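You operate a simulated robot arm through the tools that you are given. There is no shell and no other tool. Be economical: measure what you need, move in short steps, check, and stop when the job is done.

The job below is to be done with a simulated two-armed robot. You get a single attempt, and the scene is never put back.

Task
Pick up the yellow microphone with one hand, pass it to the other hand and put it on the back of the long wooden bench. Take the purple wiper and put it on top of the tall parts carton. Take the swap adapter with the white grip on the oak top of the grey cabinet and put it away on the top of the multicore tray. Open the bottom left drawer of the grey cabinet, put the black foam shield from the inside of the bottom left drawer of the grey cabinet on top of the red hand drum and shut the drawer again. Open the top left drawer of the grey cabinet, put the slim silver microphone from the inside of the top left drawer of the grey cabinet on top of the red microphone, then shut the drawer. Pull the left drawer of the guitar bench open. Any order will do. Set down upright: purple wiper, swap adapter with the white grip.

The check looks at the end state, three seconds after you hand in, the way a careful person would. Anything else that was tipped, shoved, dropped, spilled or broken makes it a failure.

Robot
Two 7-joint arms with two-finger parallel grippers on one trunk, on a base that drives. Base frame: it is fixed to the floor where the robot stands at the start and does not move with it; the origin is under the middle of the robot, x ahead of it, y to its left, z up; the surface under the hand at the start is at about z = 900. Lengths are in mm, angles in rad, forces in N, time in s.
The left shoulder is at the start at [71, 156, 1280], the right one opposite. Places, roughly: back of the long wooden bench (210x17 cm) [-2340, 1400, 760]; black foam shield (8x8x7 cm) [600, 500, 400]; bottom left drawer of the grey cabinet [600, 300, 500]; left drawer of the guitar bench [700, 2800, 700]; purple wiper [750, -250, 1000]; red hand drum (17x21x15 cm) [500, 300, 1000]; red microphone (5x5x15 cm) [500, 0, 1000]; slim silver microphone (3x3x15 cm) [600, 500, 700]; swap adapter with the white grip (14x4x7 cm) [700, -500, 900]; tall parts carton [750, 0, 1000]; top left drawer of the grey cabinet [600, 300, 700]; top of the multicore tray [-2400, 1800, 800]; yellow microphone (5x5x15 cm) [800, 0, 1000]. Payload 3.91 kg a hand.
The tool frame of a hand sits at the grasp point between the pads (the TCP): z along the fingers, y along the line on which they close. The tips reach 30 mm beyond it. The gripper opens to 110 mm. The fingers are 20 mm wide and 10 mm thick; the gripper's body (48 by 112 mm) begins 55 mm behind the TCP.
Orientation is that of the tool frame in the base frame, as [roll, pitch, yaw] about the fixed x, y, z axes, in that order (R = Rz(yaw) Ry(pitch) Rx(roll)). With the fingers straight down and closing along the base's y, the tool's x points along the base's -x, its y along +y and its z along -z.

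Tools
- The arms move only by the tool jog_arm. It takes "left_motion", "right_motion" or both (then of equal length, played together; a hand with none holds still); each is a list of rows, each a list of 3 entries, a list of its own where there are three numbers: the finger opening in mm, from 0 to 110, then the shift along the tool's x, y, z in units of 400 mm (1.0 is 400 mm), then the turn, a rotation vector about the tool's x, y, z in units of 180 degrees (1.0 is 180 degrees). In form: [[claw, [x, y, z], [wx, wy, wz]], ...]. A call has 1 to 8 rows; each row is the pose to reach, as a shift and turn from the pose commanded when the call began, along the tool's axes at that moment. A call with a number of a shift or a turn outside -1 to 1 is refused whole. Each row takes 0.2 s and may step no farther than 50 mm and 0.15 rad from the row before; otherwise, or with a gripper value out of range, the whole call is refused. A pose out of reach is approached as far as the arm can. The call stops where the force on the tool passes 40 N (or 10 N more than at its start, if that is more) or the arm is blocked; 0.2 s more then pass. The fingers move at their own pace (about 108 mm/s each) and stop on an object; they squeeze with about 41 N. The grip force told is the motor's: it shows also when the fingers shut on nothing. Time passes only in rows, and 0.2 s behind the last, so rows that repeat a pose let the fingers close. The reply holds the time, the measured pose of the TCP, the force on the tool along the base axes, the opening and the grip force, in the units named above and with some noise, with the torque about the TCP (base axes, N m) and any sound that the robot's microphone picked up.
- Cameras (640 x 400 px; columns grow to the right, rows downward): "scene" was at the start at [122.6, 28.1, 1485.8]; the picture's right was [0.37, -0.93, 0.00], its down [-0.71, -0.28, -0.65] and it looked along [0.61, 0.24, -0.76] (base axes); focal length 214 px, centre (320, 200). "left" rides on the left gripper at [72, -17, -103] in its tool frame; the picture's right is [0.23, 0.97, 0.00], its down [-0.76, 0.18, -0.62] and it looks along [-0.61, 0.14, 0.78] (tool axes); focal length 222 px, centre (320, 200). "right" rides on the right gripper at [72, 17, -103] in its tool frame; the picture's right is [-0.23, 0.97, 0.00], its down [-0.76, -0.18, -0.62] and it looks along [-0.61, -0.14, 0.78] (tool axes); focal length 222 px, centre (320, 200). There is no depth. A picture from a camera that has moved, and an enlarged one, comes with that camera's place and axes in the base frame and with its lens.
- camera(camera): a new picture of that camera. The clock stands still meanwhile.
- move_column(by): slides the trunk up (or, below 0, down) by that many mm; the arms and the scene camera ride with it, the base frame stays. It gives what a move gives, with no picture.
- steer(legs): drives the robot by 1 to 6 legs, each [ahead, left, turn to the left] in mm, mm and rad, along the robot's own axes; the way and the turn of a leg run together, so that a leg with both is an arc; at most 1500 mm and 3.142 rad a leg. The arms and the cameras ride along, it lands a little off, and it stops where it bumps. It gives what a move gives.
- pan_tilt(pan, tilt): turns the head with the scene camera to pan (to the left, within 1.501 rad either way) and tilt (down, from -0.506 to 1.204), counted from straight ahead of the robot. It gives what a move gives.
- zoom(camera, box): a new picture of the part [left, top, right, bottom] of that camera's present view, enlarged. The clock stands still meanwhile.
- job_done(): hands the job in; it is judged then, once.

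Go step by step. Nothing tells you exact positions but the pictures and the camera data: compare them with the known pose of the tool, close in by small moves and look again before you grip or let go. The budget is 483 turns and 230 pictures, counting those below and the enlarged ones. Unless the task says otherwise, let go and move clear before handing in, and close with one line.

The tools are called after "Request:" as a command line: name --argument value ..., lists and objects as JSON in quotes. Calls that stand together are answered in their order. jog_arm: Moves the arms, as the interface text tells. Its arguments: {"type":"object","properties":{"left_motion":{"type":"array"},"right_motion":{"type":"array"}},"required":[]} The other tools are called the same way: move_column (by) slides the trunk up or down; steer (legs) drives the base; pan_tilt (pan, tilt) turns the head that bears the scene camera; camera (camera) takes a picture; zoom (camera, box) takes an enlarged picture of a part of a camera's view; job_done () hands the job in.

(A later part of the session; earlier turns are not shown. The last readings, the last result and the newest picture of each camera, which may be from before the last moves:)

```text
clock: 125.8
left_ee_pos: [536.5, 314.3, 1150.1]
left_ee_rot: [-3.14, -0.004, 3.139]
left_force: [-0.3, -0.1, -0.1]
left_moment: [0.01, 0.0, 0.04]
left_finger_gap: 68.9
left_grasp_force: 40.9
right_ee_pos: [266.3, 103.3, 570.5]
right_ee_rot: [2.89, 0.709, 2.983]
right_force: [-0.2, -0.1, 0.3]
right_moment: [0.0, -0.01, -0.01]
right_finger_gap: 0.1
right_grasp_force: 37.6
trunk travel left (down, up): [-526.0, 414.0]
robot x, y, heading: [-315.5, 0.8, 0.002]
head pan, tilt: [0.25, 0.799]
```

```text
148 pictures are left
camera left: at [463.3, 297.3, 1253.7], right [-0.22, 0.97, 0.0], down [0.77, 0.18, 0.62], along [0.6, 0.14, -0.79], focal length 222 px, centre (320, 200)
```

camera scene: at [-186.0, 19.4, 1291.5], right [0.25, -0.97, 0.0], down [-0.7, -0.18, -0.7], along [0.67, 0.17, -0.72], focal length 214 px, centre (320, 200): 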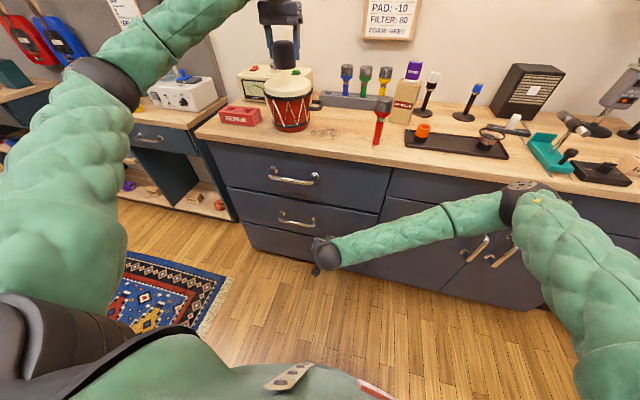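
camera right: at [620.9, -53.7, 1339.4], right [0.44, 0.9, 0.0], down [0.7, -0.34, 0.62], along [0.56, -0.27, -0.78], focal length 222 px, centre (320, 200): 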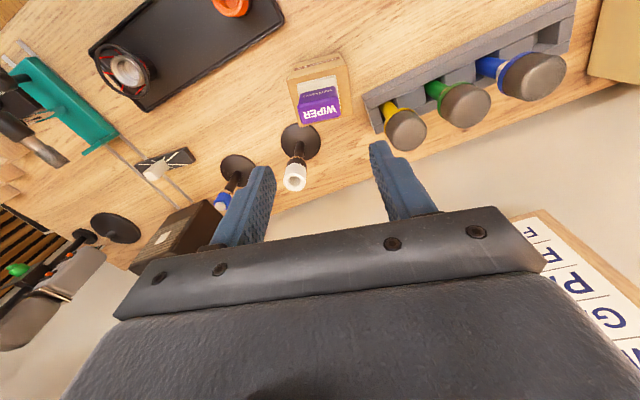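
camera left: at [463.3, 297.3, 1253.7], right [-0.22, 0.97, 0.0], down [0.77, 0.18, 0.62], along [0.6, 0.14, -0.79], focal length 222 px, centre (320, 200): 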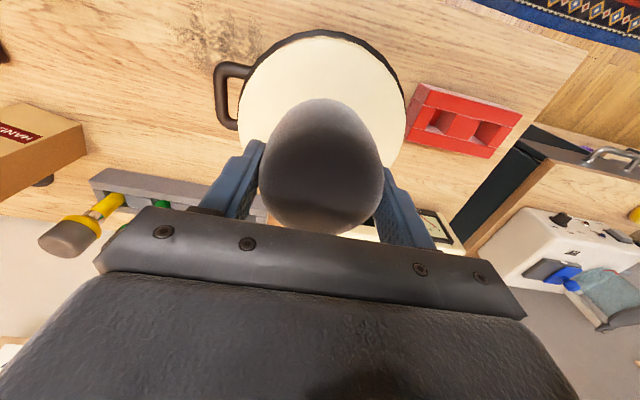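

Request:
jog_arm --left_motion '[[30, [0.0275, 0, 0.05], [0, 0, 0]], [30, [0.0275, 0, 0.09], [0, 0, 0]]]'

Request:
zoom --camera "scene" --box '[230, 20, 350, 120]'

```text
clock: 126.4
left_ee_pos: [522.6, 313.4, 1113.6]
left_ee_rot: [-3.141, -0.004, 3.137]
left_force: [-0.3, 0.5, -0.5]
left_moment: [-0.01, -0.01, -0.02]
left_finger_gap: 69.0
left_grasp_force: 41.3
right_ee_pos: [266.1, 103.7, 571.7]
right_ee_rot: [2.89, 0.711, 2.982]
right_force: [0.3, 0.1, -0.3]
right_moment: [-0.01, 0.0, -0.02]
right_finger_gap: 0.0
right_grasp_force: 38.1
trunk travel left (down, up): [-526.0, 414.0]
robot x, y, heading: [-315.7, -1.6, -0.001]
head pan, tilt: [0.25, 0.799]
```

```text
4.00 times, centred on (290, 70) of scene
camera zoom: at [-187.0, 20.1, 1291.6], right [0.24, -0.97, 0.0], down [-0.7, -0.18, -0.7], along [0.68, 0.17, -0.72], focal length 858 px, centre (440, 720)
```

zoom: 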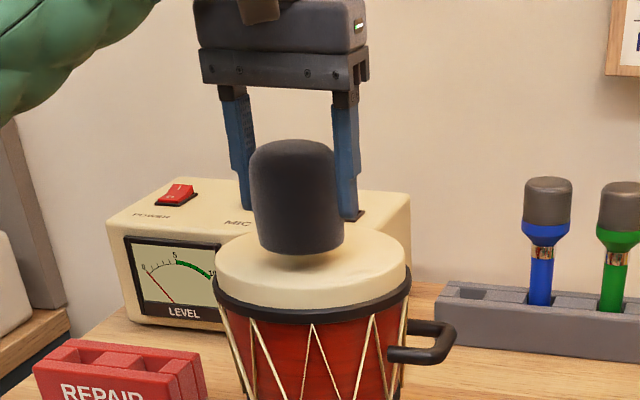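

About 10 mm above. Lower in small steps.

Request:
jog_arm --left_motion '[[30, [0, 0, 0.006], [0, 0, 0]], [30, [0, 0, 0.012], [0, 0, 0]]]'

Request:
jog_arm --left_motion '[[30, [0, 0, 0.006], [0, 0, 0]]]'

Request:
jog_arm --left_motion '[[30, [0, 0, 0.004], [0, 0, 0]]]'

```text
clock: 127.0
left_ee_pos: [524.4, 313.2, 1110.5]
left_ee_rot: [-3.141, -0.003, 3.137]
left_force: [0.2, -0.5, -0.8]
left_moment: [0.02, 0.0, 0.01]
left_finger_gap: 68.9
left_grasp_force: 41.3
right_ee_pos: [265.4, 104.7, 571.8]
right_ee_rot: [2.891, 0.712, 2.983]
right_force: [0.7, -0.9, 0.7]
right_moment: [0.01, 0.01, 0.06]
right_finger_gap: 0.2
right_grasp_force: 37.5
trunk travel left (down, up): [-526.0, 414.0]
robot x, y, heading: [-316.3, -3.5, -0.003]
head pan, tilt: [0.25, 0.799]
```

```text
clock: 127.4
left_ee_pos: [523.4, 313.5, 1107.9]
left_ee_rot: [-3.141, -0.003, 3.137]
left_force: [-0.3, -0.5, -0.2]
left_moment: [-0.01, 0.02, -0.03]
left_finger_gap: 69.1
left_grasp_force: 40.8
right_ee_pos: [265.9, 105.3, 572.9]
right_ee_rot: [2.889, 0.712, 2.983]
right_force: [-0.1, -0.4, 0.2]
right_moment: [0.0, 0.01, 0.05]
right_finger_gap: 0.3
right_grasp_force: 37.8
trunk travel left (down, up): [-526.0, 414.0]
robot x, y, heading: [-312.0, -1.7, -0.003]
head pan, tilt: [0.25, 0.799]
```

```text
clock: 127.8
left_ee_pos: [523.1, 313.9, 1105.7]
left_ee_rot: [-3.142, -0.004, 3.135]
left_force: [0.5, -0.6, -0.2]
left_moment: [0.01, 0.0, -0.02]
left_finger_gap: 69.3
left_grasp_force: 40.6
right_ee_pos: [265.6, 103.6, 571.5]
right_ee_rot: [2.891, 0.713, 2.983]
right_force: [-0.2, 0.5, 0.1]
right_moment: [0.02, 0.03, 0.02]
right_finger_gap: 0.0
right_grasp_force: 37.2
trunk travel left (down, up): [-526.0, 414.0]
robot x, y, heading: [-314.9, 2.4, -0.003]
head pan, tilt: [0.25, 0.799]
```

Request:
jog_arm --left_motion '[[30, [0, 0, 0.005], [0, 0, 0]]]'

Request:
jog_arm --left_motion '[[30, [0, 0, 0.005], [0, 0, 0]]]'

Request:
zoom --camera "scene" --box '[250, 40, 330, 100]'

```text
clock: 128.2
left_ee_pos: [523.6, 314.0, 1104.8]
left_ee_rot: [-3.142, -0.004, 3.137]
left_force: [-0.3, 0.3, 0.0]
left_moment: [0.01, -0.02, 0.0]
left_finger_gap: 69.3
left_grasp_force: 40.9
right_ee_pos: [265.9, 103.6, 571.6]
right_ee_rot: [2.89, 0.712, 2.982]
right_force: [-1.0, 0.1, -0.4]
right_moment: [0.01, -0.03, 0.02]
right_finger_gap: 0.3
right_grasp_force: 38.2
trunk travel left (down, up): [-526.0, 414.0]
robot x, y, heading: [-317.2, 0.9, 0.0]
head pan, tilt: [0.25, 0.799]
```

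```text
clock: 128.6
left_ee_pos: [523.3, 313.9, 1102.3]
left_ee_rot: [-3.141, -0.003, 3.137]
left_force: [0.0, 0.0, -0.1]
left_moment: [0.01, -0.04, 0.01]
left_finger_gap: 69.0
left_grasp_force: 40.5
right_ee_pos: [265.2, 104.5, 572.0]
right_ee_rot: [2.891, 0.713, 2.983]
right_force: [-0.4, -0.3, 0.0]
right_moment: [0.03, 0.0, 0.01]
right_finger_gap: 0.0
right_grasp_force: 37.7
trunk travel left (down, up): [-526.0, 414.0]
robot x, y, heading: [-315.7, 2.8, -0.001]
head pan, tilt: [0.25, 0.799]
```

```text
6.67 times, centred on (290, 70) of scene
camera zoom: at [-186.9, 20.1, 1291.6], right [0.25, -0.97, 0.0], down [-0.7, -0.18, -0.7], along [0.68, 0.17, -0.72], focal length 1430 px, centre (520, 1067)
```

zoom: 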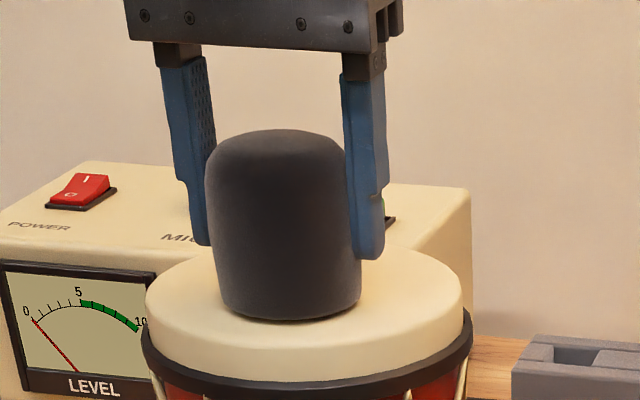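

Request:
jog_arm --left_motion '[[30, [0, 0, 0.004], [0, 0, 0]], [30, [0, 0, 0.008], [0, 0, 0]]]'

Request:
jog_arm --left_motion '[[30, [0, 0, 0.005], [0, 0, 0]]]'

```text
clock: 129.2
left_ee_pos: [523.9, 314.4, 1099.1]
left_ee_rot: [-3.141, -0.004, 3.138]
left_force: [1.6, -0.9, 7.5]
left_moment: [-0.03, -0.32, -0.04]
left_finger_gap: 69.3
left_grasp_force: 40.8
right_ee_pos: [266.1, 103.8, 573.7]
right_ee_rot: [2.891, 0.713, 2.983]
right_force: [0.3, 0.2, 0.0]
right_moment: [0.0, 0.02, -0.01]
right_finger_gap: 0.0
right_grasp_force: 37.3
trunk travel left (down, up): [-526.0, 414.0]
robot x, y, heading: [-317.4, -0.7, -0.004]
head pan, tilt: [0.25, 0.799]
```

```text
clock: 129.6
left_ee_pos: [523.1, 313.3, 1099.5]
left_ee_rot: [-3.14, 0.0, 3.138]
left_force: [7.2, 0.8, 21.4]
left_moment: [0.06, -0.77, 0.01]
left_finger_gap: 69.0
left_grasp_force: 41.4
right_ee_pos: [264.0, 104.0, 573.5]
right_ee_rot: [2.889, 0.712, 2.983]
right_force: [0.3, -0.3, 0.0]
right_moment: [-0.01, -0.01, -0.03]
right_finger_gap: 0.3
right_grasp_force: 37.8
trunk travel left (down, up): [-526.0, 414.0]
robot x, y, heading: [-316.1, 3.0, -0.002]
head pan, tilt: [0.25, 0.799]
```

Contact. Ease up 2 mm, open and lift away.

Request:
jog_arm --left_motion '[[30, [0, 0, -0.005], [0, 0, 0]], [80, [0, 0, -0.005], [0, 0, 0]], [95, [0, 0, -0.005], [0, 0, 0]], [95, [0, 0, -0.06], [0, 0, 0]], [95, [0, 0, -0.17], [0, 0, 0]], [95, [0, 0, -0.28], [0, 0, 0]], [95, [0, 0, -0.4], [0, 0, 0]]]'

Request:
camera --camera "scene"

```text
clock: 131.2
left_ee_pos: [522.1, 313.8, 1258.6]
left_ee_rot: [3.139, -0.003, 3.138]
left_force: [-0.4, -0.3, -0.5]
left_moment: [0.02, -0.05, -0.01]
left_finger_gap: 94.9
left_grasp_force: 0.1
right_ee_pos: [265.5, 103.4, 572.8]
right_ee_rot: [2.889, 0.712, 2.984]
right_force: [0.4, 0.8, 0.0]
right_moment: [0.03, -0.01, 0.0]
right_finger_gap: 0.0
right_grasp_force: 38.0
trunk travel left (down, up): [-526.0, 414.0]
robot x, y, heading: [-316.7, -0.2, 0.001]
head pan, tilt: [0.25, 0.799]
```

```text
145 pictures are left
camera scene: at [-188.8, 19.0, 1291.7], right [0.24, -0.97, 0.0], down [-0.69, -0.18, -0.7], along [0.68, 0.17, -0.72], focal length 214 px, centre (320, 200)
```

scene: 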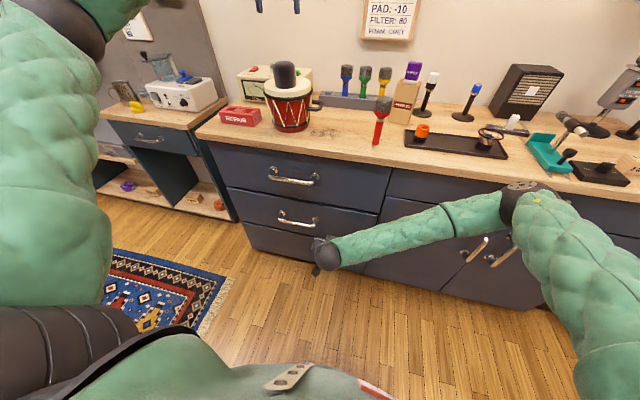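

The shield sits on the drum. Next: the top drawer. Move the left hand back to its home-like spot, then turn it forward.

Request:
jog_arm --left_motion '[[95, [0.08, 0.06, 0.01], [0, 0, 0]], [95, [0.17, 0.12, 0.03], [0, 0, 0]], [95, [0.26, 0.18, 0.06], [0, 0, 0]], [95, [0.35, 0.25, 0.11], [0, 0, 0]], [95, [0.43, 0.32, 0.17], [0, 0, 0]], [95, [0.5, 0.38, 0.22], [0, 0, 0]], [95, [0.56, 0.43, 0.275], [0, 0, 0]]]'

Request:
steer --legs '[[-75, 0, 0]]'

Request:
jog_arm --left_motion '[[70, [0, 0, 0], [-0.0275, -0.0275, 0.0275]], [70, [0, 0, 0], [-0.055, -0.055, 0.055]], [70, [0, 0, 0], [-0.0825, -0.0825, 0.0825]], [70, [0, 0, 0], [-0.11, -0.11, 0.11]], [70, [0, 0, 0], [-0.1375, -0.1375, 0.1375]], [70, [0, 0, 0], [-0.165, -0.165, 0.165]], [70, [0, 0, 0], [-0.1925, -0.1925, 0.1925]]]'

Request:
jog_arm --left_motion '[[70, [0, 0, 0], [-0.0275, -0.0275, 0.0275]], [70, [0, 0, 0], [-0.055, -0.055, 0.055]], [70, [0, 0, 0], [-0.0825, -0.0825, 0.0825]], [70, [0, 0, 0], [-0.11, -0.11, 0.11]], [70, [0, 0, 0], [-0.1375, -0.1375, 0.1375]], [70, [0, 0, 0], [-0.165, -0.165, 0.165]], [70, [0, 0, 0], [-0.1925, -0.1925, 0.1925]]]'

Request:
camera --camera "scene"

```text
clock: 132.8
left_ee_pos: [299.1, 485.5, 1145.6]
left_ee_rot: [-3.141, -0.005, 3.136]
left_force: [-0.5, -0.8, 0.3]
left_moment: [0.0, -0.02, -0.02]
left_finger_gap: 94.9
left_grasp_force: 0.1
right_ee_pos: [265.0, 103.3, 572.2]
right_ee_rot: [2.89, 0.71, 2.982]
right_force: [0.6, 0.3, -1.2]
right_moment: [0.0, 0.02, -0.02]
right_finger_gap: 0.0
right_grasp_force: 38.1
trunk travel left (down, up): [-526.0, 414.0]
robot x, y, heading: [-317.4, -0.5, -0.008]
head pan, tilt: [0.25, 0.799]
```

```text
clock: 133.8
left_ee_pos: [224.3, 484.9, 1148.1]
left_ee_rot: [-3.141, -0.002, 3.136]
left_force: [-0.5, 0.1, 1.0]
left_moment: [0.02, -0.03, -0.01]
left_finger_gap: 95.0
left_grasp_force: 0.0
right_ee_pos: [190.6, 103.6, 572.8]
right_ee_rot: [2.891, 0.714, 2.981]
right_force: [-0.1, 0.1, 0.4]
right_moment: [-0.04, 0.01, -0.04]
right_finger_gap: 0.0
right_grasp_force: 37.6
trunk travel left (down, up): [-526.0, 414.0]
robot x, y, heading: [-389.0, -0.8, -0.003]
head pan, tilt: [0.25, 0.799]
```

```text
clock: 135.4
left_ee_pos: [225.4, 485.1, 1145.8]
left_ee_rot: [2.357, 0.338, 2.349]
left_force: [0.0, -0.3, -0.1]
left_moment: [0.0, 0.01, -0.02]
left_finger_gap: 70.3
left_grasp_force: 0.0
right_ee_pos: [189.8, 103.2, 571.2]
right_ee_rot: [2.891, 0.712, 2.979]
right_force: [-1.2, 0.7, -0.3]
right_moment: [0.01, -0.02, -0.01]
right_finger_gap: 0.0
right_grasp_force: 37.6
trunk travel left (down, up): [-526.0, 414.0]
robot x, y, heading: [-391.2, 4.4, 0.001]
head pan, tilt: [0.25, 0.799]
```

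```text
clock: 137.0
left_ee_pos: [225.5, 483.6, 1146.7]
left_ee_rot: [1.574, -0.001, 1.564]
left_force: [-0.1, 0.6, 0.1]
left_moment: [-0.03, -0.01, 0.03]
left_finger_gap: 70.0
left_grasp_force: 0.1
right_ee_pos: [190.7, 104.1, 572.5]
right_ee_rot: [2.89, 0.712, 2.981]
right_force: [1.1, -0.4, 0.4]
right_moment: [-0.03, -0.02, -0.03]
right_finger_gap: 0.2
right_grasp_force: 37.8
trunk travel left (down, up): [-526.0, 414.0]
robot x, y, heading: [-392.0, -1.9, -0.009]
head pan, tilt: [0.25, 0.799]
```

```text
144 pictures are left
camera scene: at [-262.2, 20.5, 1291.6], right [0.24, -0.97, 0.0], down [-0.7, -0.17, -0.7], along [0.68, 0.17, -0.72], focal length 214 px, centre (320, 200)
```

scene: 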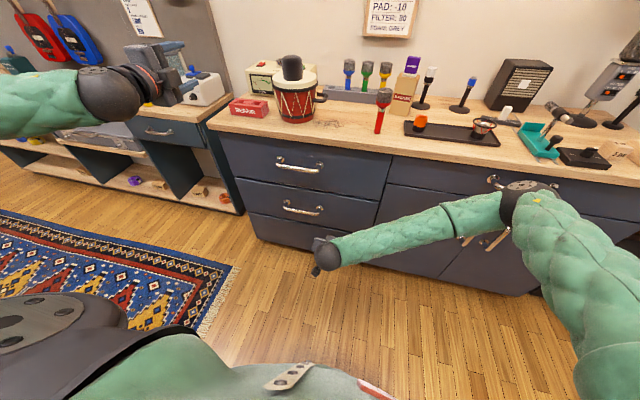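

Lower the trunk 130 mm and bring the left hand in line with the top handle.

Request:
move_column --by -130

Request:
jog_arm --left_motion '[[70, [-0.076, -0.088, 0], [0, 0, 0]], [70, [-0.152, -0.176, 0], [0, 0, 0]], [70, [-0.228, -0.264, 0], [0, 0, 0]], [70, [-0.304, -0.352, 0], [0, 0, 0]], [70, [-0.38, -0.44, 0], [0, 0, 0]], [70, [-0.456, -0.528, 0], [0, 0, 0]], [70, [-0.53, -0.61, 0], [0, 0, 0]]]'

Request:
camera --camera "left"

Request:
camera --camera "scene"

```text
clock: 138.6
left_ee_pos: [225.1, 483.7, 1017.7]
left_ee_rot: [1.575, -0.001, 1.566]
left_force: [-0.3, 0.6, 0.2]
left_moment: [0.01, 0.0, -0.04]
left_finger_gap: 69.9
left_grasp_force: 0.1
right_ee_pos: [190.6, 102.0, 442.2]
right_ee_rot: [2.889, 0.713, 2.981]
right_force: [-1.3, 0.1, -0.2]
right_moment: [0.0, 0.0, 0.04]
right_finger_gap: 0.1
right_grasp_force: 37.7
trunk travel left (down, up): [-396.0, 544.0]
robot x, y, heading: [-386.0, 1.5, -0.006]
head pan, tilt: [0.25, 0.799]
```

```text
clock: 140.2
left_ee_pos: [221.6, 274.6, 772.3]
left_ee_rot: [1.573, 0.0, 1.564]
left_force: [-0.4, 0.7, 0.7]
left_moment: [0.0, 0.01, 0.03]
left_finger_gap: 69.9
left_grasp_force: 0.1
left hand out of reach, approached as far as the arm can: row 3, 4, 5, 6
right_ee_pos: [190.9, 103.8, 441.8]
right_ee_rot: [2.892, 0.711, 2.982]
right_force: [0.3, -0.6, 0.5]
right_moment: [0.03, 0.0, 0.0]
right_finger_gap: 0.3
right_grasp_force: 37.5
trunk travel left (down, up): [-396.0, 544.0]
robot x, y, heading: [-390.0, -0.4, -0.005]
head pan, tilt: [0.25, 0.799]
```

```text
143 pictures are left
camera left: at [118.8, 346.9, 756.4], right [0.0, 0.23, 0.97], down [-0.63, -0.76, 0.18], along [0.78, -0.61, 0.14], focal length 222 px, centre (320, 200)
```

left: 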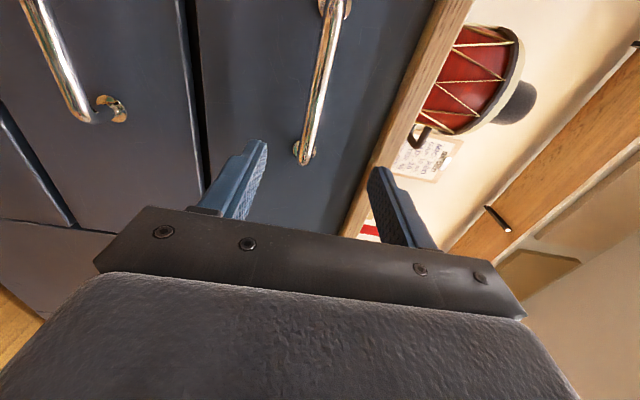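

```text
142 pictures are left
camera scene: at [-262.2, 21.0, 1161.6], right [0.24, -0.97, 0.0], down [-0.7, -0.18, -0.7], along [0.68, 0.17, -0.72], focal length 214 px, centre (320, 200)
```

scene: 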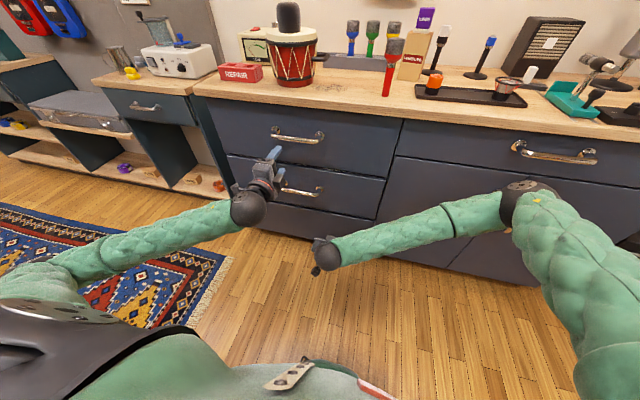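

Bar at z≈769. Advance and close on it.

Request:
jog_arm --left_motion '[[70, [0, -0.007, 0.11], [0, 0, 0]], [70, [0, -0.007, 0.22], [0, 0, 0]], [70, [0, -0.007, 0.3], [0, 0, 0]]]'

Request:
camera --camera "left"

```text
clock: 141.0
left_ee_pos: [342.1, 273.9, 770.6]
left_ee_rot: [1.574, -0.001, 1.566]
left_force: [0.2, 1.0, 0.1]
left_moment: [-0.03, 0.01, -0.02]
left_finger_gap: 70.0
left_grasp_force: 0.1
right_ee_pos: [191.6, 105.4, 440.1]
right_ee_rot: [2.89, 0.71, 2.985]
right_force: [0.5, -0.5, 0.0]
right_moment: [0.01, -0.01, -0.02]
right_finger_gap: 0.2
right_grasp_force: 37.3
trunk travel left (down, up): [-396.0, 544.0]
robot x, y, heading: [-389.8, 5.0, -0.004]
head pan, tilt: [0.25, 0.799]
```

```text
141 pictures are left
camera left: at [238.9, 345.6, 755.3], right [0.0, 0.23, 0.97], down [-0.63, -0.76, 0.18], along [0.78, -0.61, 0.14], focal length 222 px, centre (320, 200)
```

left: 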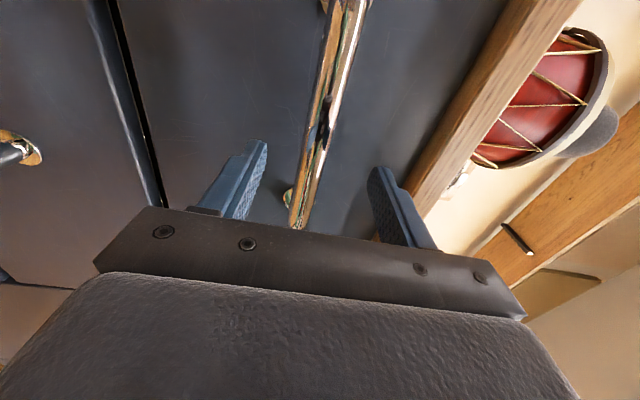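

Request:
jog_arm --left_motion '[[70, [0, -0.004, 0.05], [0, 0, 0]], [70, [0, -0.006, 0.082], [0, 0, 0]], [0, [0, -0.006, 0.082], [0, 0, 0]], [0, [0, -0.006, 0.082], [0, 0, 0]], [0, [0, -0.006, 0.082], [0, 0, 0]]]'

Request:
jog_arm --left_motion '[[0, [0, 0, -0.04], [0, 0, 0]], [0, [0, 0, -0.1], [0, 0, 0]], [0, [0, 0, -0.18], [0, 0, 0]], [0, [0, 0, -0.26], [0, 0, 0]], [0, [0, 0, -0.32], [0, 0, 0]]]'

Request:
camera --camera "scene"

```text
clock: 142.2
left_ee_pos: [374.6, 272.5, 766.8]
left_ee_rot: [1.576, 0.0, 1.565]
left_force: [-3.3, 0.5, -10.5]
left_moment: [0.05, 0.12, 0.04]
left_finger_gap: 19.7
left_grasp_force: 45.1
right_ee_pos: [190.5, 103.9, 441.6]
right_ee_rot: [2.891, 0.712, 2.981]
right_force: [0.2, 0.4, 0.0]
right_moment: [0.0, 0.02, -0.02]
right_finger_gap: 0.0
right_grasp_force: 38.0
trunk travel left (down, up): [-396.0, 544.0]
robot x, y, heading: [-391.5, 1.5, -0.004]
head pan, tilt: [0.25, 0.799]
```

```text
clock: 143.4
left_ee_pos: [246.6, 272.2, 764.9]
left_ee_rot: [1.579, 0.0, 1.568]
left_force: [-2.5, 7.2, -21.7]
left_moment: [0.03, 0.39, 1.09]
left_finger_gap: 19.7
left_grasp_force: 45.5
right_ee_pos: [191.5, 103.2, 440.9]
right_ee_rot: [2.892, 0.71, 2.982]
right_force: [-0.5, -0.3, -0.8]
right_moment: [0.04, 0.02, -0.02]
right_finger_gap: 0.0
right_grasp_force: 37.5
trunk travel left (down, up): [-396.0, 544.0]
robot x, y, heading: [-391.6, 0.4, -0.001]
head pan, tilt: [0.25, 0.799]
```

```text
140 pictures are left
camera scene: at [-261.0, 21.2, 1161.3], right [0.24, -0.97, 0.0], down [-0.7, -0.18, -0.7], along [0.68, 0.17, -0.72], focal length 214 px, centre (320, 200)
```

scene: 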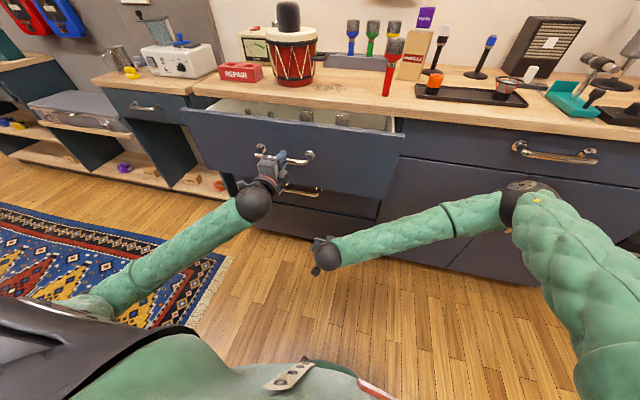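

Opened 128 mm. Drive back to pull it to its stop.

Request:
steer --legs '[[-165, 0, 0]]'

Request:
camera --camera "scene"

```text
clock: 144.8
left_ee_pos: [80.6, 271.3, 766.0]
left_ee_rot: [1.579, 0.0, 1.566]
left_force: [-1.8, -5.9, -33.4]
left_moment: [0.04, 0.35, -0.66]
left_finger_gap: 19.7
left_grasp_force: 44.2
right_ee_pos: [25.6, 104.2, 441.6]
right_ee_rot: [2.893, 0.71, 2.985]
right_force: [-0.4, -0.2, 0.0]
right_moment: [-0.01, 0.0, 0.01]
right_finger_gap: 0.1
right_grasp_force: 37.9
trunk travel left (down, up): [-396.0, 544.0]
robot x, y, heading: [-552.0, 2.0, -0.006]
head pan, tilt: [0.25, 0.799]
```

```text
139 pictures are left
camera scene: at [-425.1, 21.1, 1161.3], right [0.25, -0.97, 0.0], down [-0.7, -0.18, -0.7], along [0.67, 0.17, -0.72], focal length 214 px, centre (320, 200)
```

scene: 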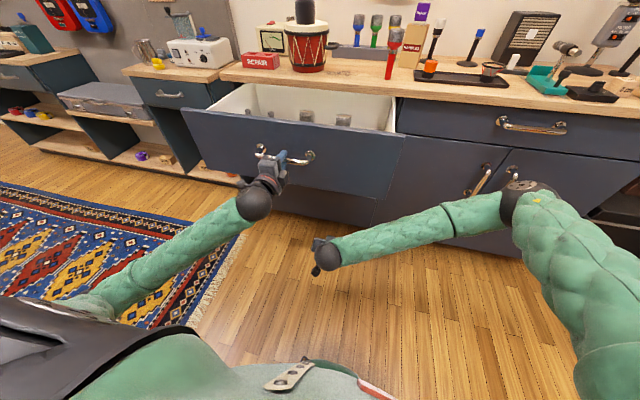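

Open. Release the handle, back off 90 mm, then reverse the left arm path to home and turn it down.

Request:
jog_arm --left_motion '[[70, [0, 0, 0], [0, 0, 0]], [70, [0, 0, 0], [0, 0, 0]], [70, [0, 0.01, 0], [0, 0, 0]]]'

Request:
steer --legs '[[-90, 0, 0]]'

Request:
jog_arm --left_motion '[[70, [0.07, 0.08, 0], [0, 0, 0]], [70, [0.14, 0.16, 0], [0, 0, 0]], [70, [0.22, 0.25, 0], [0, 0, 0]], [70, [0.3, 0.34, 0], [0, 0, 0]], [70, [0.38, 0.43, 0], [0, 0, 0]], [70, [0.45, 0.52, 0], [0, 0, 0]], [70, [0.53, 0.61, 0], [0, 0, 0]]]'

Request:
jog_arm --left_motion '[[110, [0, 0, 0], [0.0275, 0.0275, -0.0275]], [110, [0, 0, 0], [0.055, 0.055, -0.055]], [110, [0, 0, 0], [0.0825, 0.0825, -0.0825]], [110, [0, 0, 0], [0.11, 0.11, -0.11]], [110, [0, 0, 0], [0.1375, 0.1375, -0.1375]], [110, [0, 0, 0], [0.165, 0.165, -0.165]], [110, [0, 0, 0], [0.1925, 0.1925, -0.1925]]]'

Request:
jog_arm --left_motion '[[110, [0, 0, 0], [0.0275, 0.0275, -0.0275]], [110, [0, 0, 0], [0.055, 0.055, -0.055]], [110, [0, 0, 0], [0.0825, 0.0825, -0.0825]], [110, [0, 0, 0], [0.11, 0.11, -0.11]], [110, [0, 0, 0], [0.1375, 0.1375, -0.1375]], [110, [0, 0, 0], [0.165, 0.165, -0.165]], [110, [0, 0, 0], [0.1925, 0.1925, -0.1925]]]'

Request:
move_column --by 400

Request:
camera --camera "scene"

```text
clock: 145.6
left_ee_pos: [81.4, 272.9, 771.1]
left_ee_rot: [1.576, 0.001, 1.566]
left_force: [0.2, -0.3, -0.9]
left_moment: [0.03, -0.03, 0.02]
left_finger_gap: 69.8
left_grasp_force: 0.2
right_ee_pos: [25.2, 105.4, 441.9]
right_ee_rot: [2.89, 0.712, 2.985]
right_force: [0.2, -0.5, 0.0]
right_moment: [0.0, 0.0, 0.01]
right_finger_gap: 0.0
right_grasp_force: 38.3
trunk travel left (down, up): [-396.0, 544.0]
robot x, y, heading: [-553.2, 0.9, -0.004]
head pan, tilt: [0.25, 0.799]
```

```text
clock: 146.7
left_ee_pos: [-9.6, 272.0, 772.2]
left_ee_rot: [1.574, 0.0, 1.565]
left_force: [-0.4, -0.8, 0.3]
left_moment: [0.01, 0.02, 0.01]
left_finger_gap: 70.1
left_grasp_force: 0.1
right_ee_pos: [-65.4, 104.3, 442.2]
right_ee_rot: [2.89, 0.711, 2.982]
right_force: [-0.2, 0.6, 0.0]
right_moment: [0.03, 0.0, -0.02]
right_finger_gap: 0.1
right_grasp_force: 37.4
trunk travel left (down, up): [-396.0, 544.0]
robot x, y, heading: [-643.5, 2.5, 0.003]
head pan, tilt: [0.25, 0.799]
```

```text
clock: 148.3
left_ee_pos: [-8.9, 484.2, 1017.4]
left_ee_rot: [1.578, 0.001, 1.565]
left_force: [-0.4, 0.1, 0.4]
left_moment: [0.01, 0.02, -0.02]
left_finger_gap: 69.8
left_grasp_force: 0.1
right_ee_pos: [-65.1, 105.6, 442.1]
right_ee_rot: [2.89, 0.712, 2.985]
right_force: [-0.1, -0.1, 0.2]
right_moment: [0.02, 0.0, 0.02]
right_finger_gap: 0.2
right_grasp_force: 38.1
trunk travel left (down, up): [-396.0, 544.0]
robot x, y, heading: [-648.7, 5.5, 0.001]
head pan, tilt: [0.25, 0.799]
```

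```text
clock: 149.9
left_ee_pos: [-7.3, 484.7, 1013.4]
left_ee_rot: [2.361, 0.336, 2.355]
left_force: [1.1, 0.4, 0.0]
left_moment: [0.02, 0.02, 0.0]
left_finger_gap: 109.8
left_grasp_force: 0.0
right_ee_pos: [-65.7, 103.6, 442.6]
right_ee_rot: [2.889, 0.712, 2.984]
right_force: [0.5, -0.2, -0.1]
right_moment: [0.0, -0.01, 0.0]
right_finger_gap: 0.2
right_grasp_force: 37.7
trunk travel left (down, up): [-396.0, 544.0]
robot x, y, heading: [-646.9, 5.3, 0.0]
head pan, tilt: [0.25, 0.799]
```

```text
clock: 151.5
left_ee_pos: [-7.6, 485.2, 1015.5]
left_ee_rot: [-3.139, -0.006, 3.137]
left_force: [0.2, -0.2, 0.2]
left_moment: [0.02, -0.03, -0.01]
left_finger_gap: 109.9
left_grasp_force: 0.0
right_ee_pos: [-63.9, 105.6, 442.2]
right_ee_rot: [2.89, 0.713, 2.986]
right_force: [0.8, 1.2, -0.3]
right_moment: [-0.01, 0.02, -0.01]
right_finger_gap: 0.0
right_grasp_force: 37.4
trunk travel left (down, up): [-396.0, 544.0]
robot x, y, heading: [-646.4, 4.3, -0.002]
head pan, tilt: [0.25, 0.799]
```

```text
clock: 155.3
left_ee_pos: [-6.4, 485.2, 1415.3]
left_ee_rot: [-3.14, -0.004, 3.137]
left_force: [-0.1, 0.2, 0.5]
left_moment: [-0.01, 0.01, 0.02]
left_finger_gap: 110.2
left_grasp_force: 0.0
right_ee_pos: [-64.9, 105.1, 840.9]
right_ee_rot: [2.889, 0.714, 2.986]
right_force: [0.3, 0.1, 0.1]
right_moment: [-0.01, -0.04, -0.03]
right_finger_gap: 0.0
right_grasp_force: 37.4
trunk travel left (down, up): [-796.0, 144.0]
robot x, y, heading: [-644.3, 3.7, -0.0]
head pan, tilt: [0.25, 0.799]
```

```text
138 pictures are left
camera scene: at [-516.8, 20.9, 1561.5], right [0.25, -0.97, 0.0], down [-0.7, -0.18, -0.7], along [0.68, 0.17, -0.72], focal length 214 px, centre (320, 200)
```

scene: 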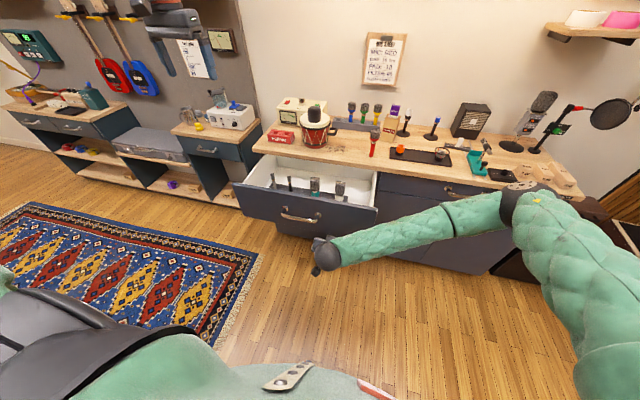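

Request:
zoom --camera "scene" --box '[220, 145, 400, 245]'

```text
3.56 times, centred on (310, 195) of scene
camera zoom: at [-516.8, 20.9, 1561.5], right [0.25, -0.97, 0.0], down [-0.7, -0.18, -0.7], along [0.68, 0.17, -0.72], focal length 763 px, centre (356, 218)
```

zoom: 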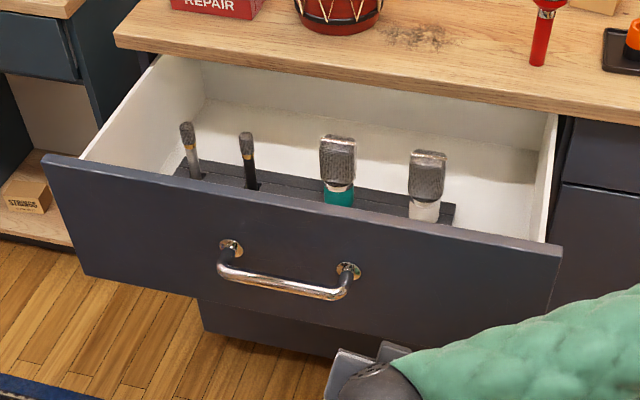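

The rack in the drawer holds the slim silver mic at far left, top near [338,511,795]. First return the right arm to its home pose.

Request:
jog_arm --right_motion '[[0, [-0.0702, -0.0532, -0.0695], [0, 0, 0]], [0, [-0.1403, -0.1064, -0.139], [0, 0, 0]], [0, [-0.2104, -0.1596, -0.2083], [0, 0, 0]], [0, [-0.2806, -0.2129, -0.2777], [0, 0, 0]], [0, [-0.3507, -0.2661, -0.3471], [0, 0, 0]], [0, [-0.4209, -0.3193, -0.4166], [0, 0, 0]], [0, [-0.491, -0.3725, -0.486], [0, 0, 0]]]'

Request:
jog_arm --right_motion '[[0, [-0.0702, -0.0532, -0.0695], [0, 0, 0]], [0, [-0.1403, -0.1064, -0.139], [0, 0, 0]], [0, [-0.2104, -0.1596, -0.2083], [0, 0, 0]], [0, [-0.2806, -0.2129, -0.2777], [0, 0, 0]], [0, [-0.3507, -0.2661, -0.3471], [0, 0, 0]], [0, [-0.4209, -0.3193, -0.4166], [0, 0, 0]], [0, [-0.491, -0.3725, -0.486], [0, 0, 0]]]'

Request:
jog_arm --right_motion '[[0, [0, 0, 0], [0.0098, 0.0385, -0.0031]], [0, [0, 0, 0], [0.0197, 0.0771, -0.0062]], [0, [0, 0, 0], [0.0295, 0.1156, -0.0093]], [0, [0, 0, 0], [0.0393, 0.1542, -0.0125]], [0, [0, 0, 0], [0.0492, 0.1927, -0.0156]], [0, [0, 0, 0], [0.059, 0.2313, -0.0187]]]'

Request:
camera --camera "scene"

```text
clock: 156.9
left_ee_pos: [-8.5, 483.1, 1417.3]
left_ee_rot: [-3.141, -0.004, 3.136]
left_force: [0.2, -1.1, -0.5]
left_moment: [-0.01, 0.01, -0.03]
left_finger_gap: 110.0
left_grasp_force: 0.2
right_ee_pos: [-48.0, -94.6, 1086.7]
right_ee_rot: [2.889, 0.713, 2.983]
right_force: [0.0, -0.8, 1.3]
right_moment: [0.03, 0.01, -0.01]
right_finger_gap: 0.0
right_grasp_force: 38.2
trunk travel left (down, up): [-796.0, 144.0]
robot x, y, heading: [-646.0, 2.3, 0.0]
head pan, tilt: [0.25, 0.799]
```

```text
clock: 158.5
left_ee_pos: [-7.3, 485.3, 1415.6]
left_ee_rot: [3.141, -0.003, 3.135]
left_force: [-0.2, 0.7, -0.7]
left_moment: [0.01, -0.07, 0.01]
left_finger_gap: 110.2
left_grasp_force: 0.1
right_ee_pos: [-29.6, -291.1, 1328.4]
right_ee_rot: [2.89, 0.712, 2.984]
right_force: [-0.3, -0.3, 0.2]
right_moment: [-0.01, -0.04, 0.04]
right_finger_gap: 0.1
right_grasp_force: 37.7
trunk travel left (down, up): [-796.0, 144.0]
robot x, y, heading: [-646.3, 2.2, 0.001]
head pan, tilt: [0.25, 0.799]
```

```text
clock: 159.9
left_ee_pos: [-5.6, 485.3, 1414.8]
left_ee_rot: [-3.14, -0.006, 3.136]
left_force: [1.3, -0.8, -0.1]
left_moment: [0.01, 0.01, -0.02]
left_finger_gap: 110.1
left_grasp_force: 0.2
right_ee_pos: [-26.5, -290.6, 1326.7]
right_ee_rot: [-3.138, -0.004, 3.141]
right_force: [0.3, 0.4, 0.3]
right_moment: [0.0, 0.03, 0.01]
right_finger_gap: 0.4
right_grasp_force: 37.7
trunk travel left (down, up): [-796.0, 144.0]
robot x, y, heading: [-645.6, -1.0, -0.001]
head pan, tilt: [0.25, 0.799]
```

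```text
136 pictures are left
camera scene: at [-516.3, 21.2, 1561.5], right [0.25, -0.97, 0.0], down [-0.7, -0.18, -0.7], along [0.68, 0.17, -0.72], focal length 214 px, centre (320, 200)
```

scene: 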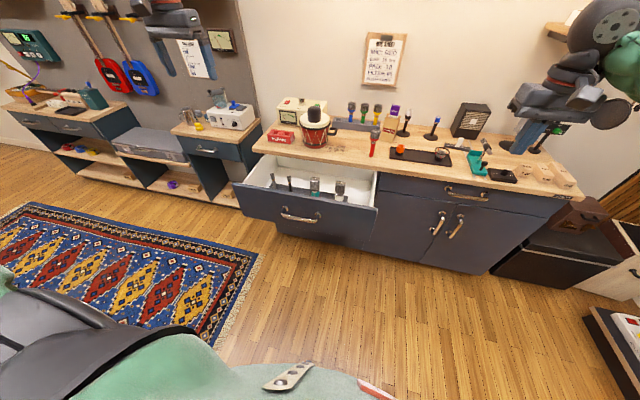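

Drive forward 220 mm and lower the left hand over the rack.

Request:
steer --legs '[[220, 0, 0]]'

Request:
jog_arm --left_motion '[[90, [-0.02, 0.005, 0.12], [0, 0, 0]], [90, [-0.05, 0.01, 0.24], [0, 0, 0]], [90, [-0.08, 0.02, 0.355], [0, 0, 0]], [90, [-0.11, 0.03, 0.47], [0, 0, 0]], [90, [-0.14, 0.04, 0.585], [0, 0, 0]], [90, [-0.17, 0.045, 0.7], [0, 0, 0]], [90, [-0.2, 0.05, 0.815], [0, 0, 0]], [90, [-0.23, 0.05, 0.93], [0, 0, 0]]]'

Request:
camera --camera "left"

Request:
camera --camera "scene"

```text
clock: 161.6
left_ee_pos: [216.7, 485.2, 1414.3]
left_ee_rot: [-3.14, -0.007, 3.138]
left_force: [-0.3, -0.9, 0.6]
left_moment: [-0.04, 0.02, 0.0]
left_finger_gap: 110.1
left_grasp_force: 0.1
right_ee_pos: [196.0, -291.1, 1327.5]
right_ee_rot: [-3.14, -0.001, 3.139]
right_force: [-0.4, -0.2, 0.4]
right_moment: [-0.02, 0.01, 0.01]
right_finger_gap: 0.0
right_grasp_force: 38.0
trunk travel left (down, up): [-796.0, 144.0]
robot x, y, heading: [-422.4, 1.9, -0.001]
head pan, tilt: [0.25, 0.799]
```

```text
clock: 163.4
left_ee_pos: [308.8, 505.8, 1043.8]
left_ee_rot: [-3.141, -0.005, 3.137]
left_force: [0.3, -0.3, -0.6]
left_moment: [0.02, 0.04, -0.03]
left_finger_gap: 89.8
left_grasp_force: 0.0
right_ee_pos: [199.6, -289.7, 1327.0]
right_ee_rot: [3.141, -0.003, 3.14]
right_force: [-0.4, 0.3, -0.6]
right_moment: [-0.01, 0.02, 0.0]
right_finger_gap: 0.2
right_grasp_force: 37.4
trunk travel left (down, up): [-796.0, 144.0]
robot x, y, heading: [-421.3, 1.7, -0.002]
head pan, tilt: [0.25, 0.799]
```

```text
135 pictures are left
camera left: at [236.8, 489.3, 1148.2], right [-0.22, 0.97, 0.0], down [0.77, 0.18, 0.62], along [0.6, 0.14, -0.79], focal length 222 px, centre (320, 200)
```

left: 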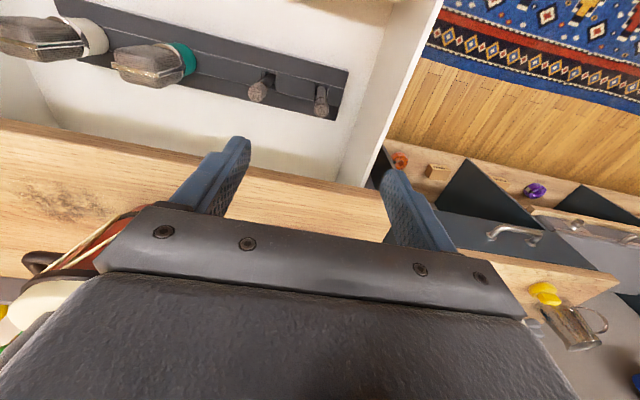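

```text
134 pictures are left
camera scene: at [-291.2, 21.0, 1561.4], right [0.25, -0.97, 0.0], down [-0.7, -0.18, -0.7], along [0.67, 0.17, -0.72], focal length 214 px, centre (320, 200)
```

scene: 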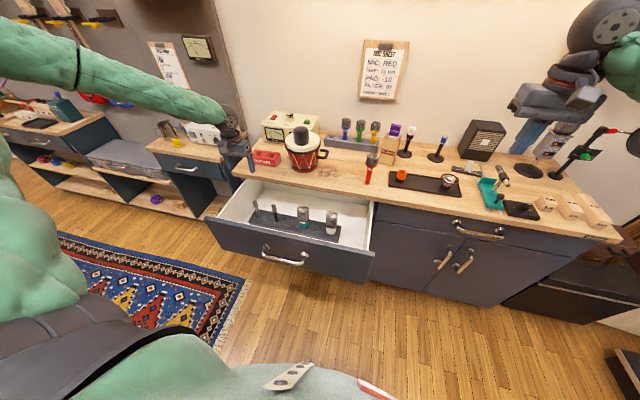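

Request:
zoom --camera "left" --box '[230, 60, 370, 135]'

Request:
zoom --camera "scene" --box '[220, 180, 360, 260]'

```text
4.57 times, centred on (300, 98) of left
camera zoom: at [236.8, 489.3, 1148.2], right [-0.22, 0.97, 0.0], down [0.77, 0.18, 0.62], along [0.6, 0.14, -0.79], focal length 1015 px, centre (411, 669)
```

zoom: 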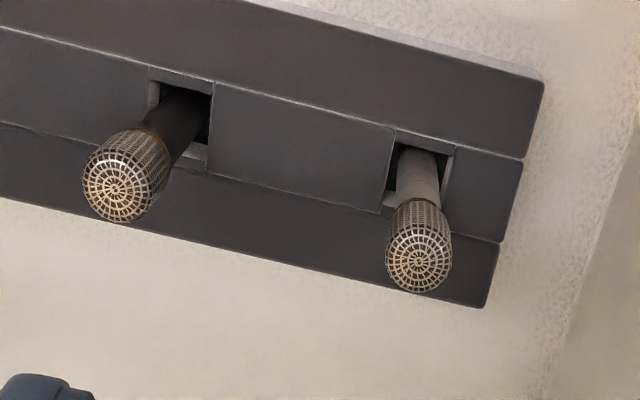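

```text
4.57 times, centred on (290, 220) of scene
camera zoom: at [-291.2, 21.0, 1561.4], right [0.25, -0.97, 0.0], down [-0.7, -0.18, -0.7], along [0.67, 0.17, -0.72], focal length 980 px, centre (457, 109)
```

zoom: 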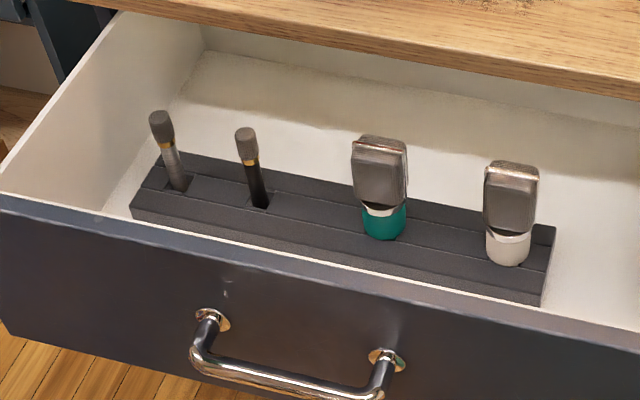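

Slim silver mic: top [338,516,785], standing in its slot. Descend to just above it and check alignment.

Request:
jog_arm --left_motion '[[60, [-0.02, 0.006, 0.11], [0, 0, 0]], [60, [-0.04, 0.012, 0.22], [0, 0, 0]], [60, [-0.0725, 0.025, 0.33], [0, 0, 0]], [60, [-0.0725, 0.025, 0.44], [0, 0, 0]], [60, [-0.0725, 0.025, 0.53], [0, 0, 0]]]'

Request:
camera --camera "left"

```text
clock: 164.6
left_ee_pos: [314.0, 516.9, 868.1]
left_ee_rot: [-3.141, -0.003, 3.139]
left_force: [0.5, 0.3, -0.9]
left_moment: [0.01, -0.01, 0.0]
left_finger_gap: 60.0
left_grasp_force: 0.1
left hand out of reach, approached as far as the arm can: row 4, 5
right_ee_pos: [195.0, -288.3, 1329.3]
right_ee_rot: [-3.139, 0.001, 3.14]
right_force: [0.2, -0.2, -0.4]
right_moment: [-0.01, -0.02, -0.03]
right_finger_gap: 0.0
right_grasp_force: 37.7
trunk travel left (down, up): [-796.0, 144.0]
robot x, y, heading: [-422.4, 4.7, 0.001]
head pan, tilt: [0.25, 0.799]
```

```text
131 pictures are left
camera left: at [241.8, 500.9, 972.4], right [-0.22, 0.97, 0.0], down [0.76, 0.18, 0.62], along [0.6, 0.14, -0.78], focal length 222 px, centre (320, 200)
```

left: 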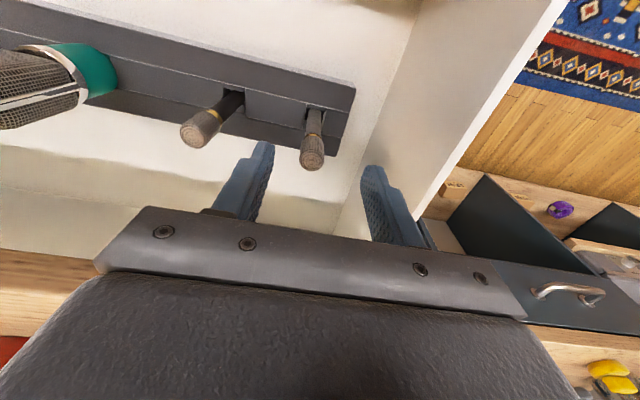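

Shoulder is too high for this reach. Raise the hand 100 mm, lower the trunk 160 mm, then realign.

Request:
jog_arm --left_motion '[[60, [0, 0, -0.1], [0, 0, 0]], [60, [0, 0, -0.2], [0, 0, 0]], [60, [0, 0, -0.3], [0, 0, 0]]]'

Request:
move_column --by -160

Request:
camera --camera "left"

```text
clock: 165.4
left_ee_pos: [318.3, 513.0, 987.3]
left_ee_rot: [-3.141, -0.004, 3.136]
left_force: [-0.1, -0.1, 0.3]
left_moment: [0.0, -0.04, 0.01]
left_finger_gap: 60.1
left_grasp_force: 0.1
right_ee_pos: [197.3, -291.0, 1326.7]
right_ee_rot: [-3.141, -0.002, 3.14]
right_force: [-0.6, 1.2, -0.3]
right_moment: [0.01, -0.02, -0.01]
right_finger_gap: 0.1
right_grasp_force: 38.0
trunk travel left (down, up): [-796.0, 144.0]
robot x, y, heading: [-419.4, 1.6, 0.008]
head pan, tilt: [0.25, 0.799]
```

```text
clock: 167.3
left_ee_pos: [316.9, 514.7, 827.4]
left_ee_rot: [3.14, -0.004, 3.138]
left_force: [0.8, 0.5, -0.6]
left_moment: [-0.01, -0.02, -0.02]
left_finger_gap: 60.2
left_grasp_force: 0.1
right_ee_pos: [196.5, -290.9, 1167.4]
right_ee_rot: [-3.141, -0.001, 3.139]
right_force: [-0.5, 0.4, -0.1]
right_moment: [-0.01, -0.01, 0.0]
right_finger_gap: 0.0
right_grasp_force: 37.9
trunk travel left (down, up): [-636.0, 304.0]
robot x, y, heading: [-422.0, 2.6, -0.003]
head pan, tilt: [0.25, 0.799]
```

```text
130 pictures are left
camera left: at [244.9, 497.0, 931.6], right [-0.22, 0.97, 0.0], down [0.77, 0.18, 0.62], along [0.6, 0.14, -0.78], focal length 222 px, centre (320, 200)
```

left: 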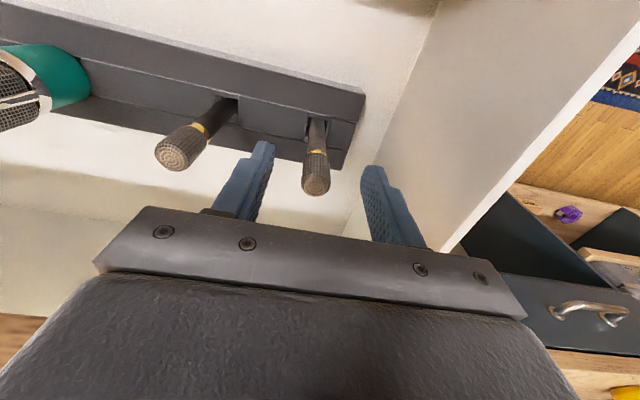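

Aligned in y; move +23 mm in x, then down 80 mm and grip.

Request:
jog_arm --left_motion '[[60, [-0.057, 0.003, 0.02], [0, 0, 0]], [60, [-0.057, 0.003, 0.1], [0, 0, 0]]]'

Request:
camera --camera "left"

```text
clock: 167.9
left_ee_pos: [339.8, 515.6, 784.3]
left_ee_rot: [-3.14, -0.007, 3.138]
left_force: [0.0, 0.1, 0.4]
left_moment: [-0.04, -0.01, 0.0]
left_finger_gap: 60.0
left_grasp_force: 0.1
right_ee_pos: [198.2, -289.5, 1169.2]
right_ee_rot: [-3.14, -0.002, 3.139]
right_force: [0.8, -0.1, -0.3]
right_moment: [-0.01, 0.01, -0.02]
right_finger_gap: 0.0
right_grasp_force: 38.2
trunk travel left (down, up): [-636.0, 304.0]
robot x, y, heading: [-418.0, 4.7, 0.004]
head pan, tilt: [0.25, 0.799]
```

```text
129 pictures are left
camera left: at [267.4, 498.5, 890.1], right [-0.22, 0.97, 0.0], down [0.77, 0.18, 0.62], along [0.6, 0.14, -0.79], focal length 222 px, centre (320, 200)
```

left: 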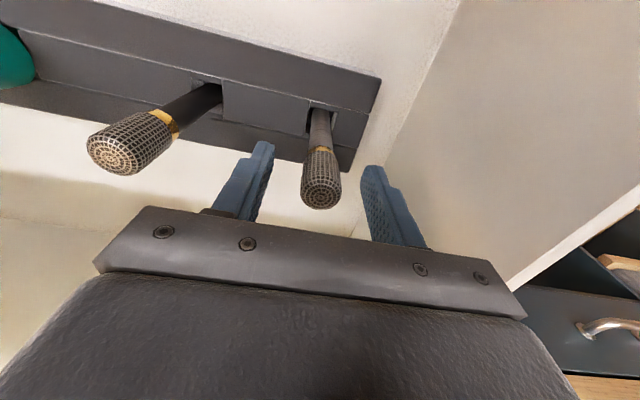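

Request:
jog_arm --left_motion '[[60, [0, 0, 0.05], [0, 0, 0]], [60, [0, 0, 0.095], [0, 0, 0]], [0, [0, 0, 0.095], [0, 0, 0]], [0, [0, 0, 0.095], [0, 0, 0]], [0, [0, 0, 0.095], [0, 0, 0]]]'

Request:
camera --camera "left"

```text
clock: 169.1
left_ee_pos: [341.5, 513.9, 748.8]
left_ee_rot: [-3.141, -0.006, 3.138]
left_force: [0.9, 0.8, -0.4]
left_moment: [0.03, 0.05, 0.02]
left_finger_gap: 21.7
left_grasp_force: 40.6
right_ee_pos: [196.9, -290.1, 1166.6]
right_ee_rot: [3.141, -0.001, 3.141]
right_force: [-0.9, 1.4, 0.5]
right_moment: [-0.01, -0.03, -0.04]
right_finger_gap: 0.3
right_grasp_force: 38.0
trunk travel left (down, up): [-636.0, 304.0]
robot x, y, heading: [-422.4, 2.0, 0.002]
head pan, tilt: [0.25, 0.799]
```

```text
128 pictures are left
camera left: at [268.3, 497.6, 853.2], right [-0.22, 0.97, 0.0], down [0.77, 0.18, 0.62], along [0.6, 0.14, -0.78], focal length 222 px, centre (320, 200)
```

left: 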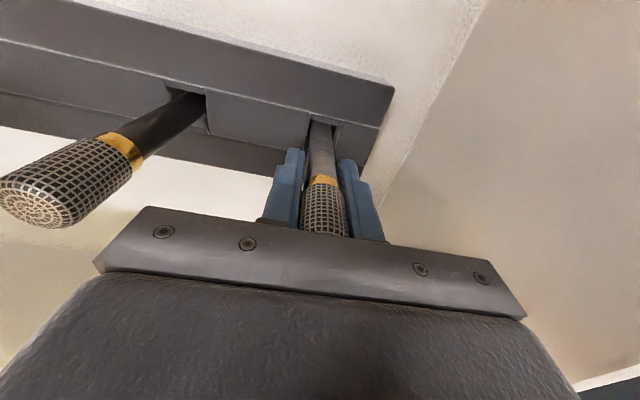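

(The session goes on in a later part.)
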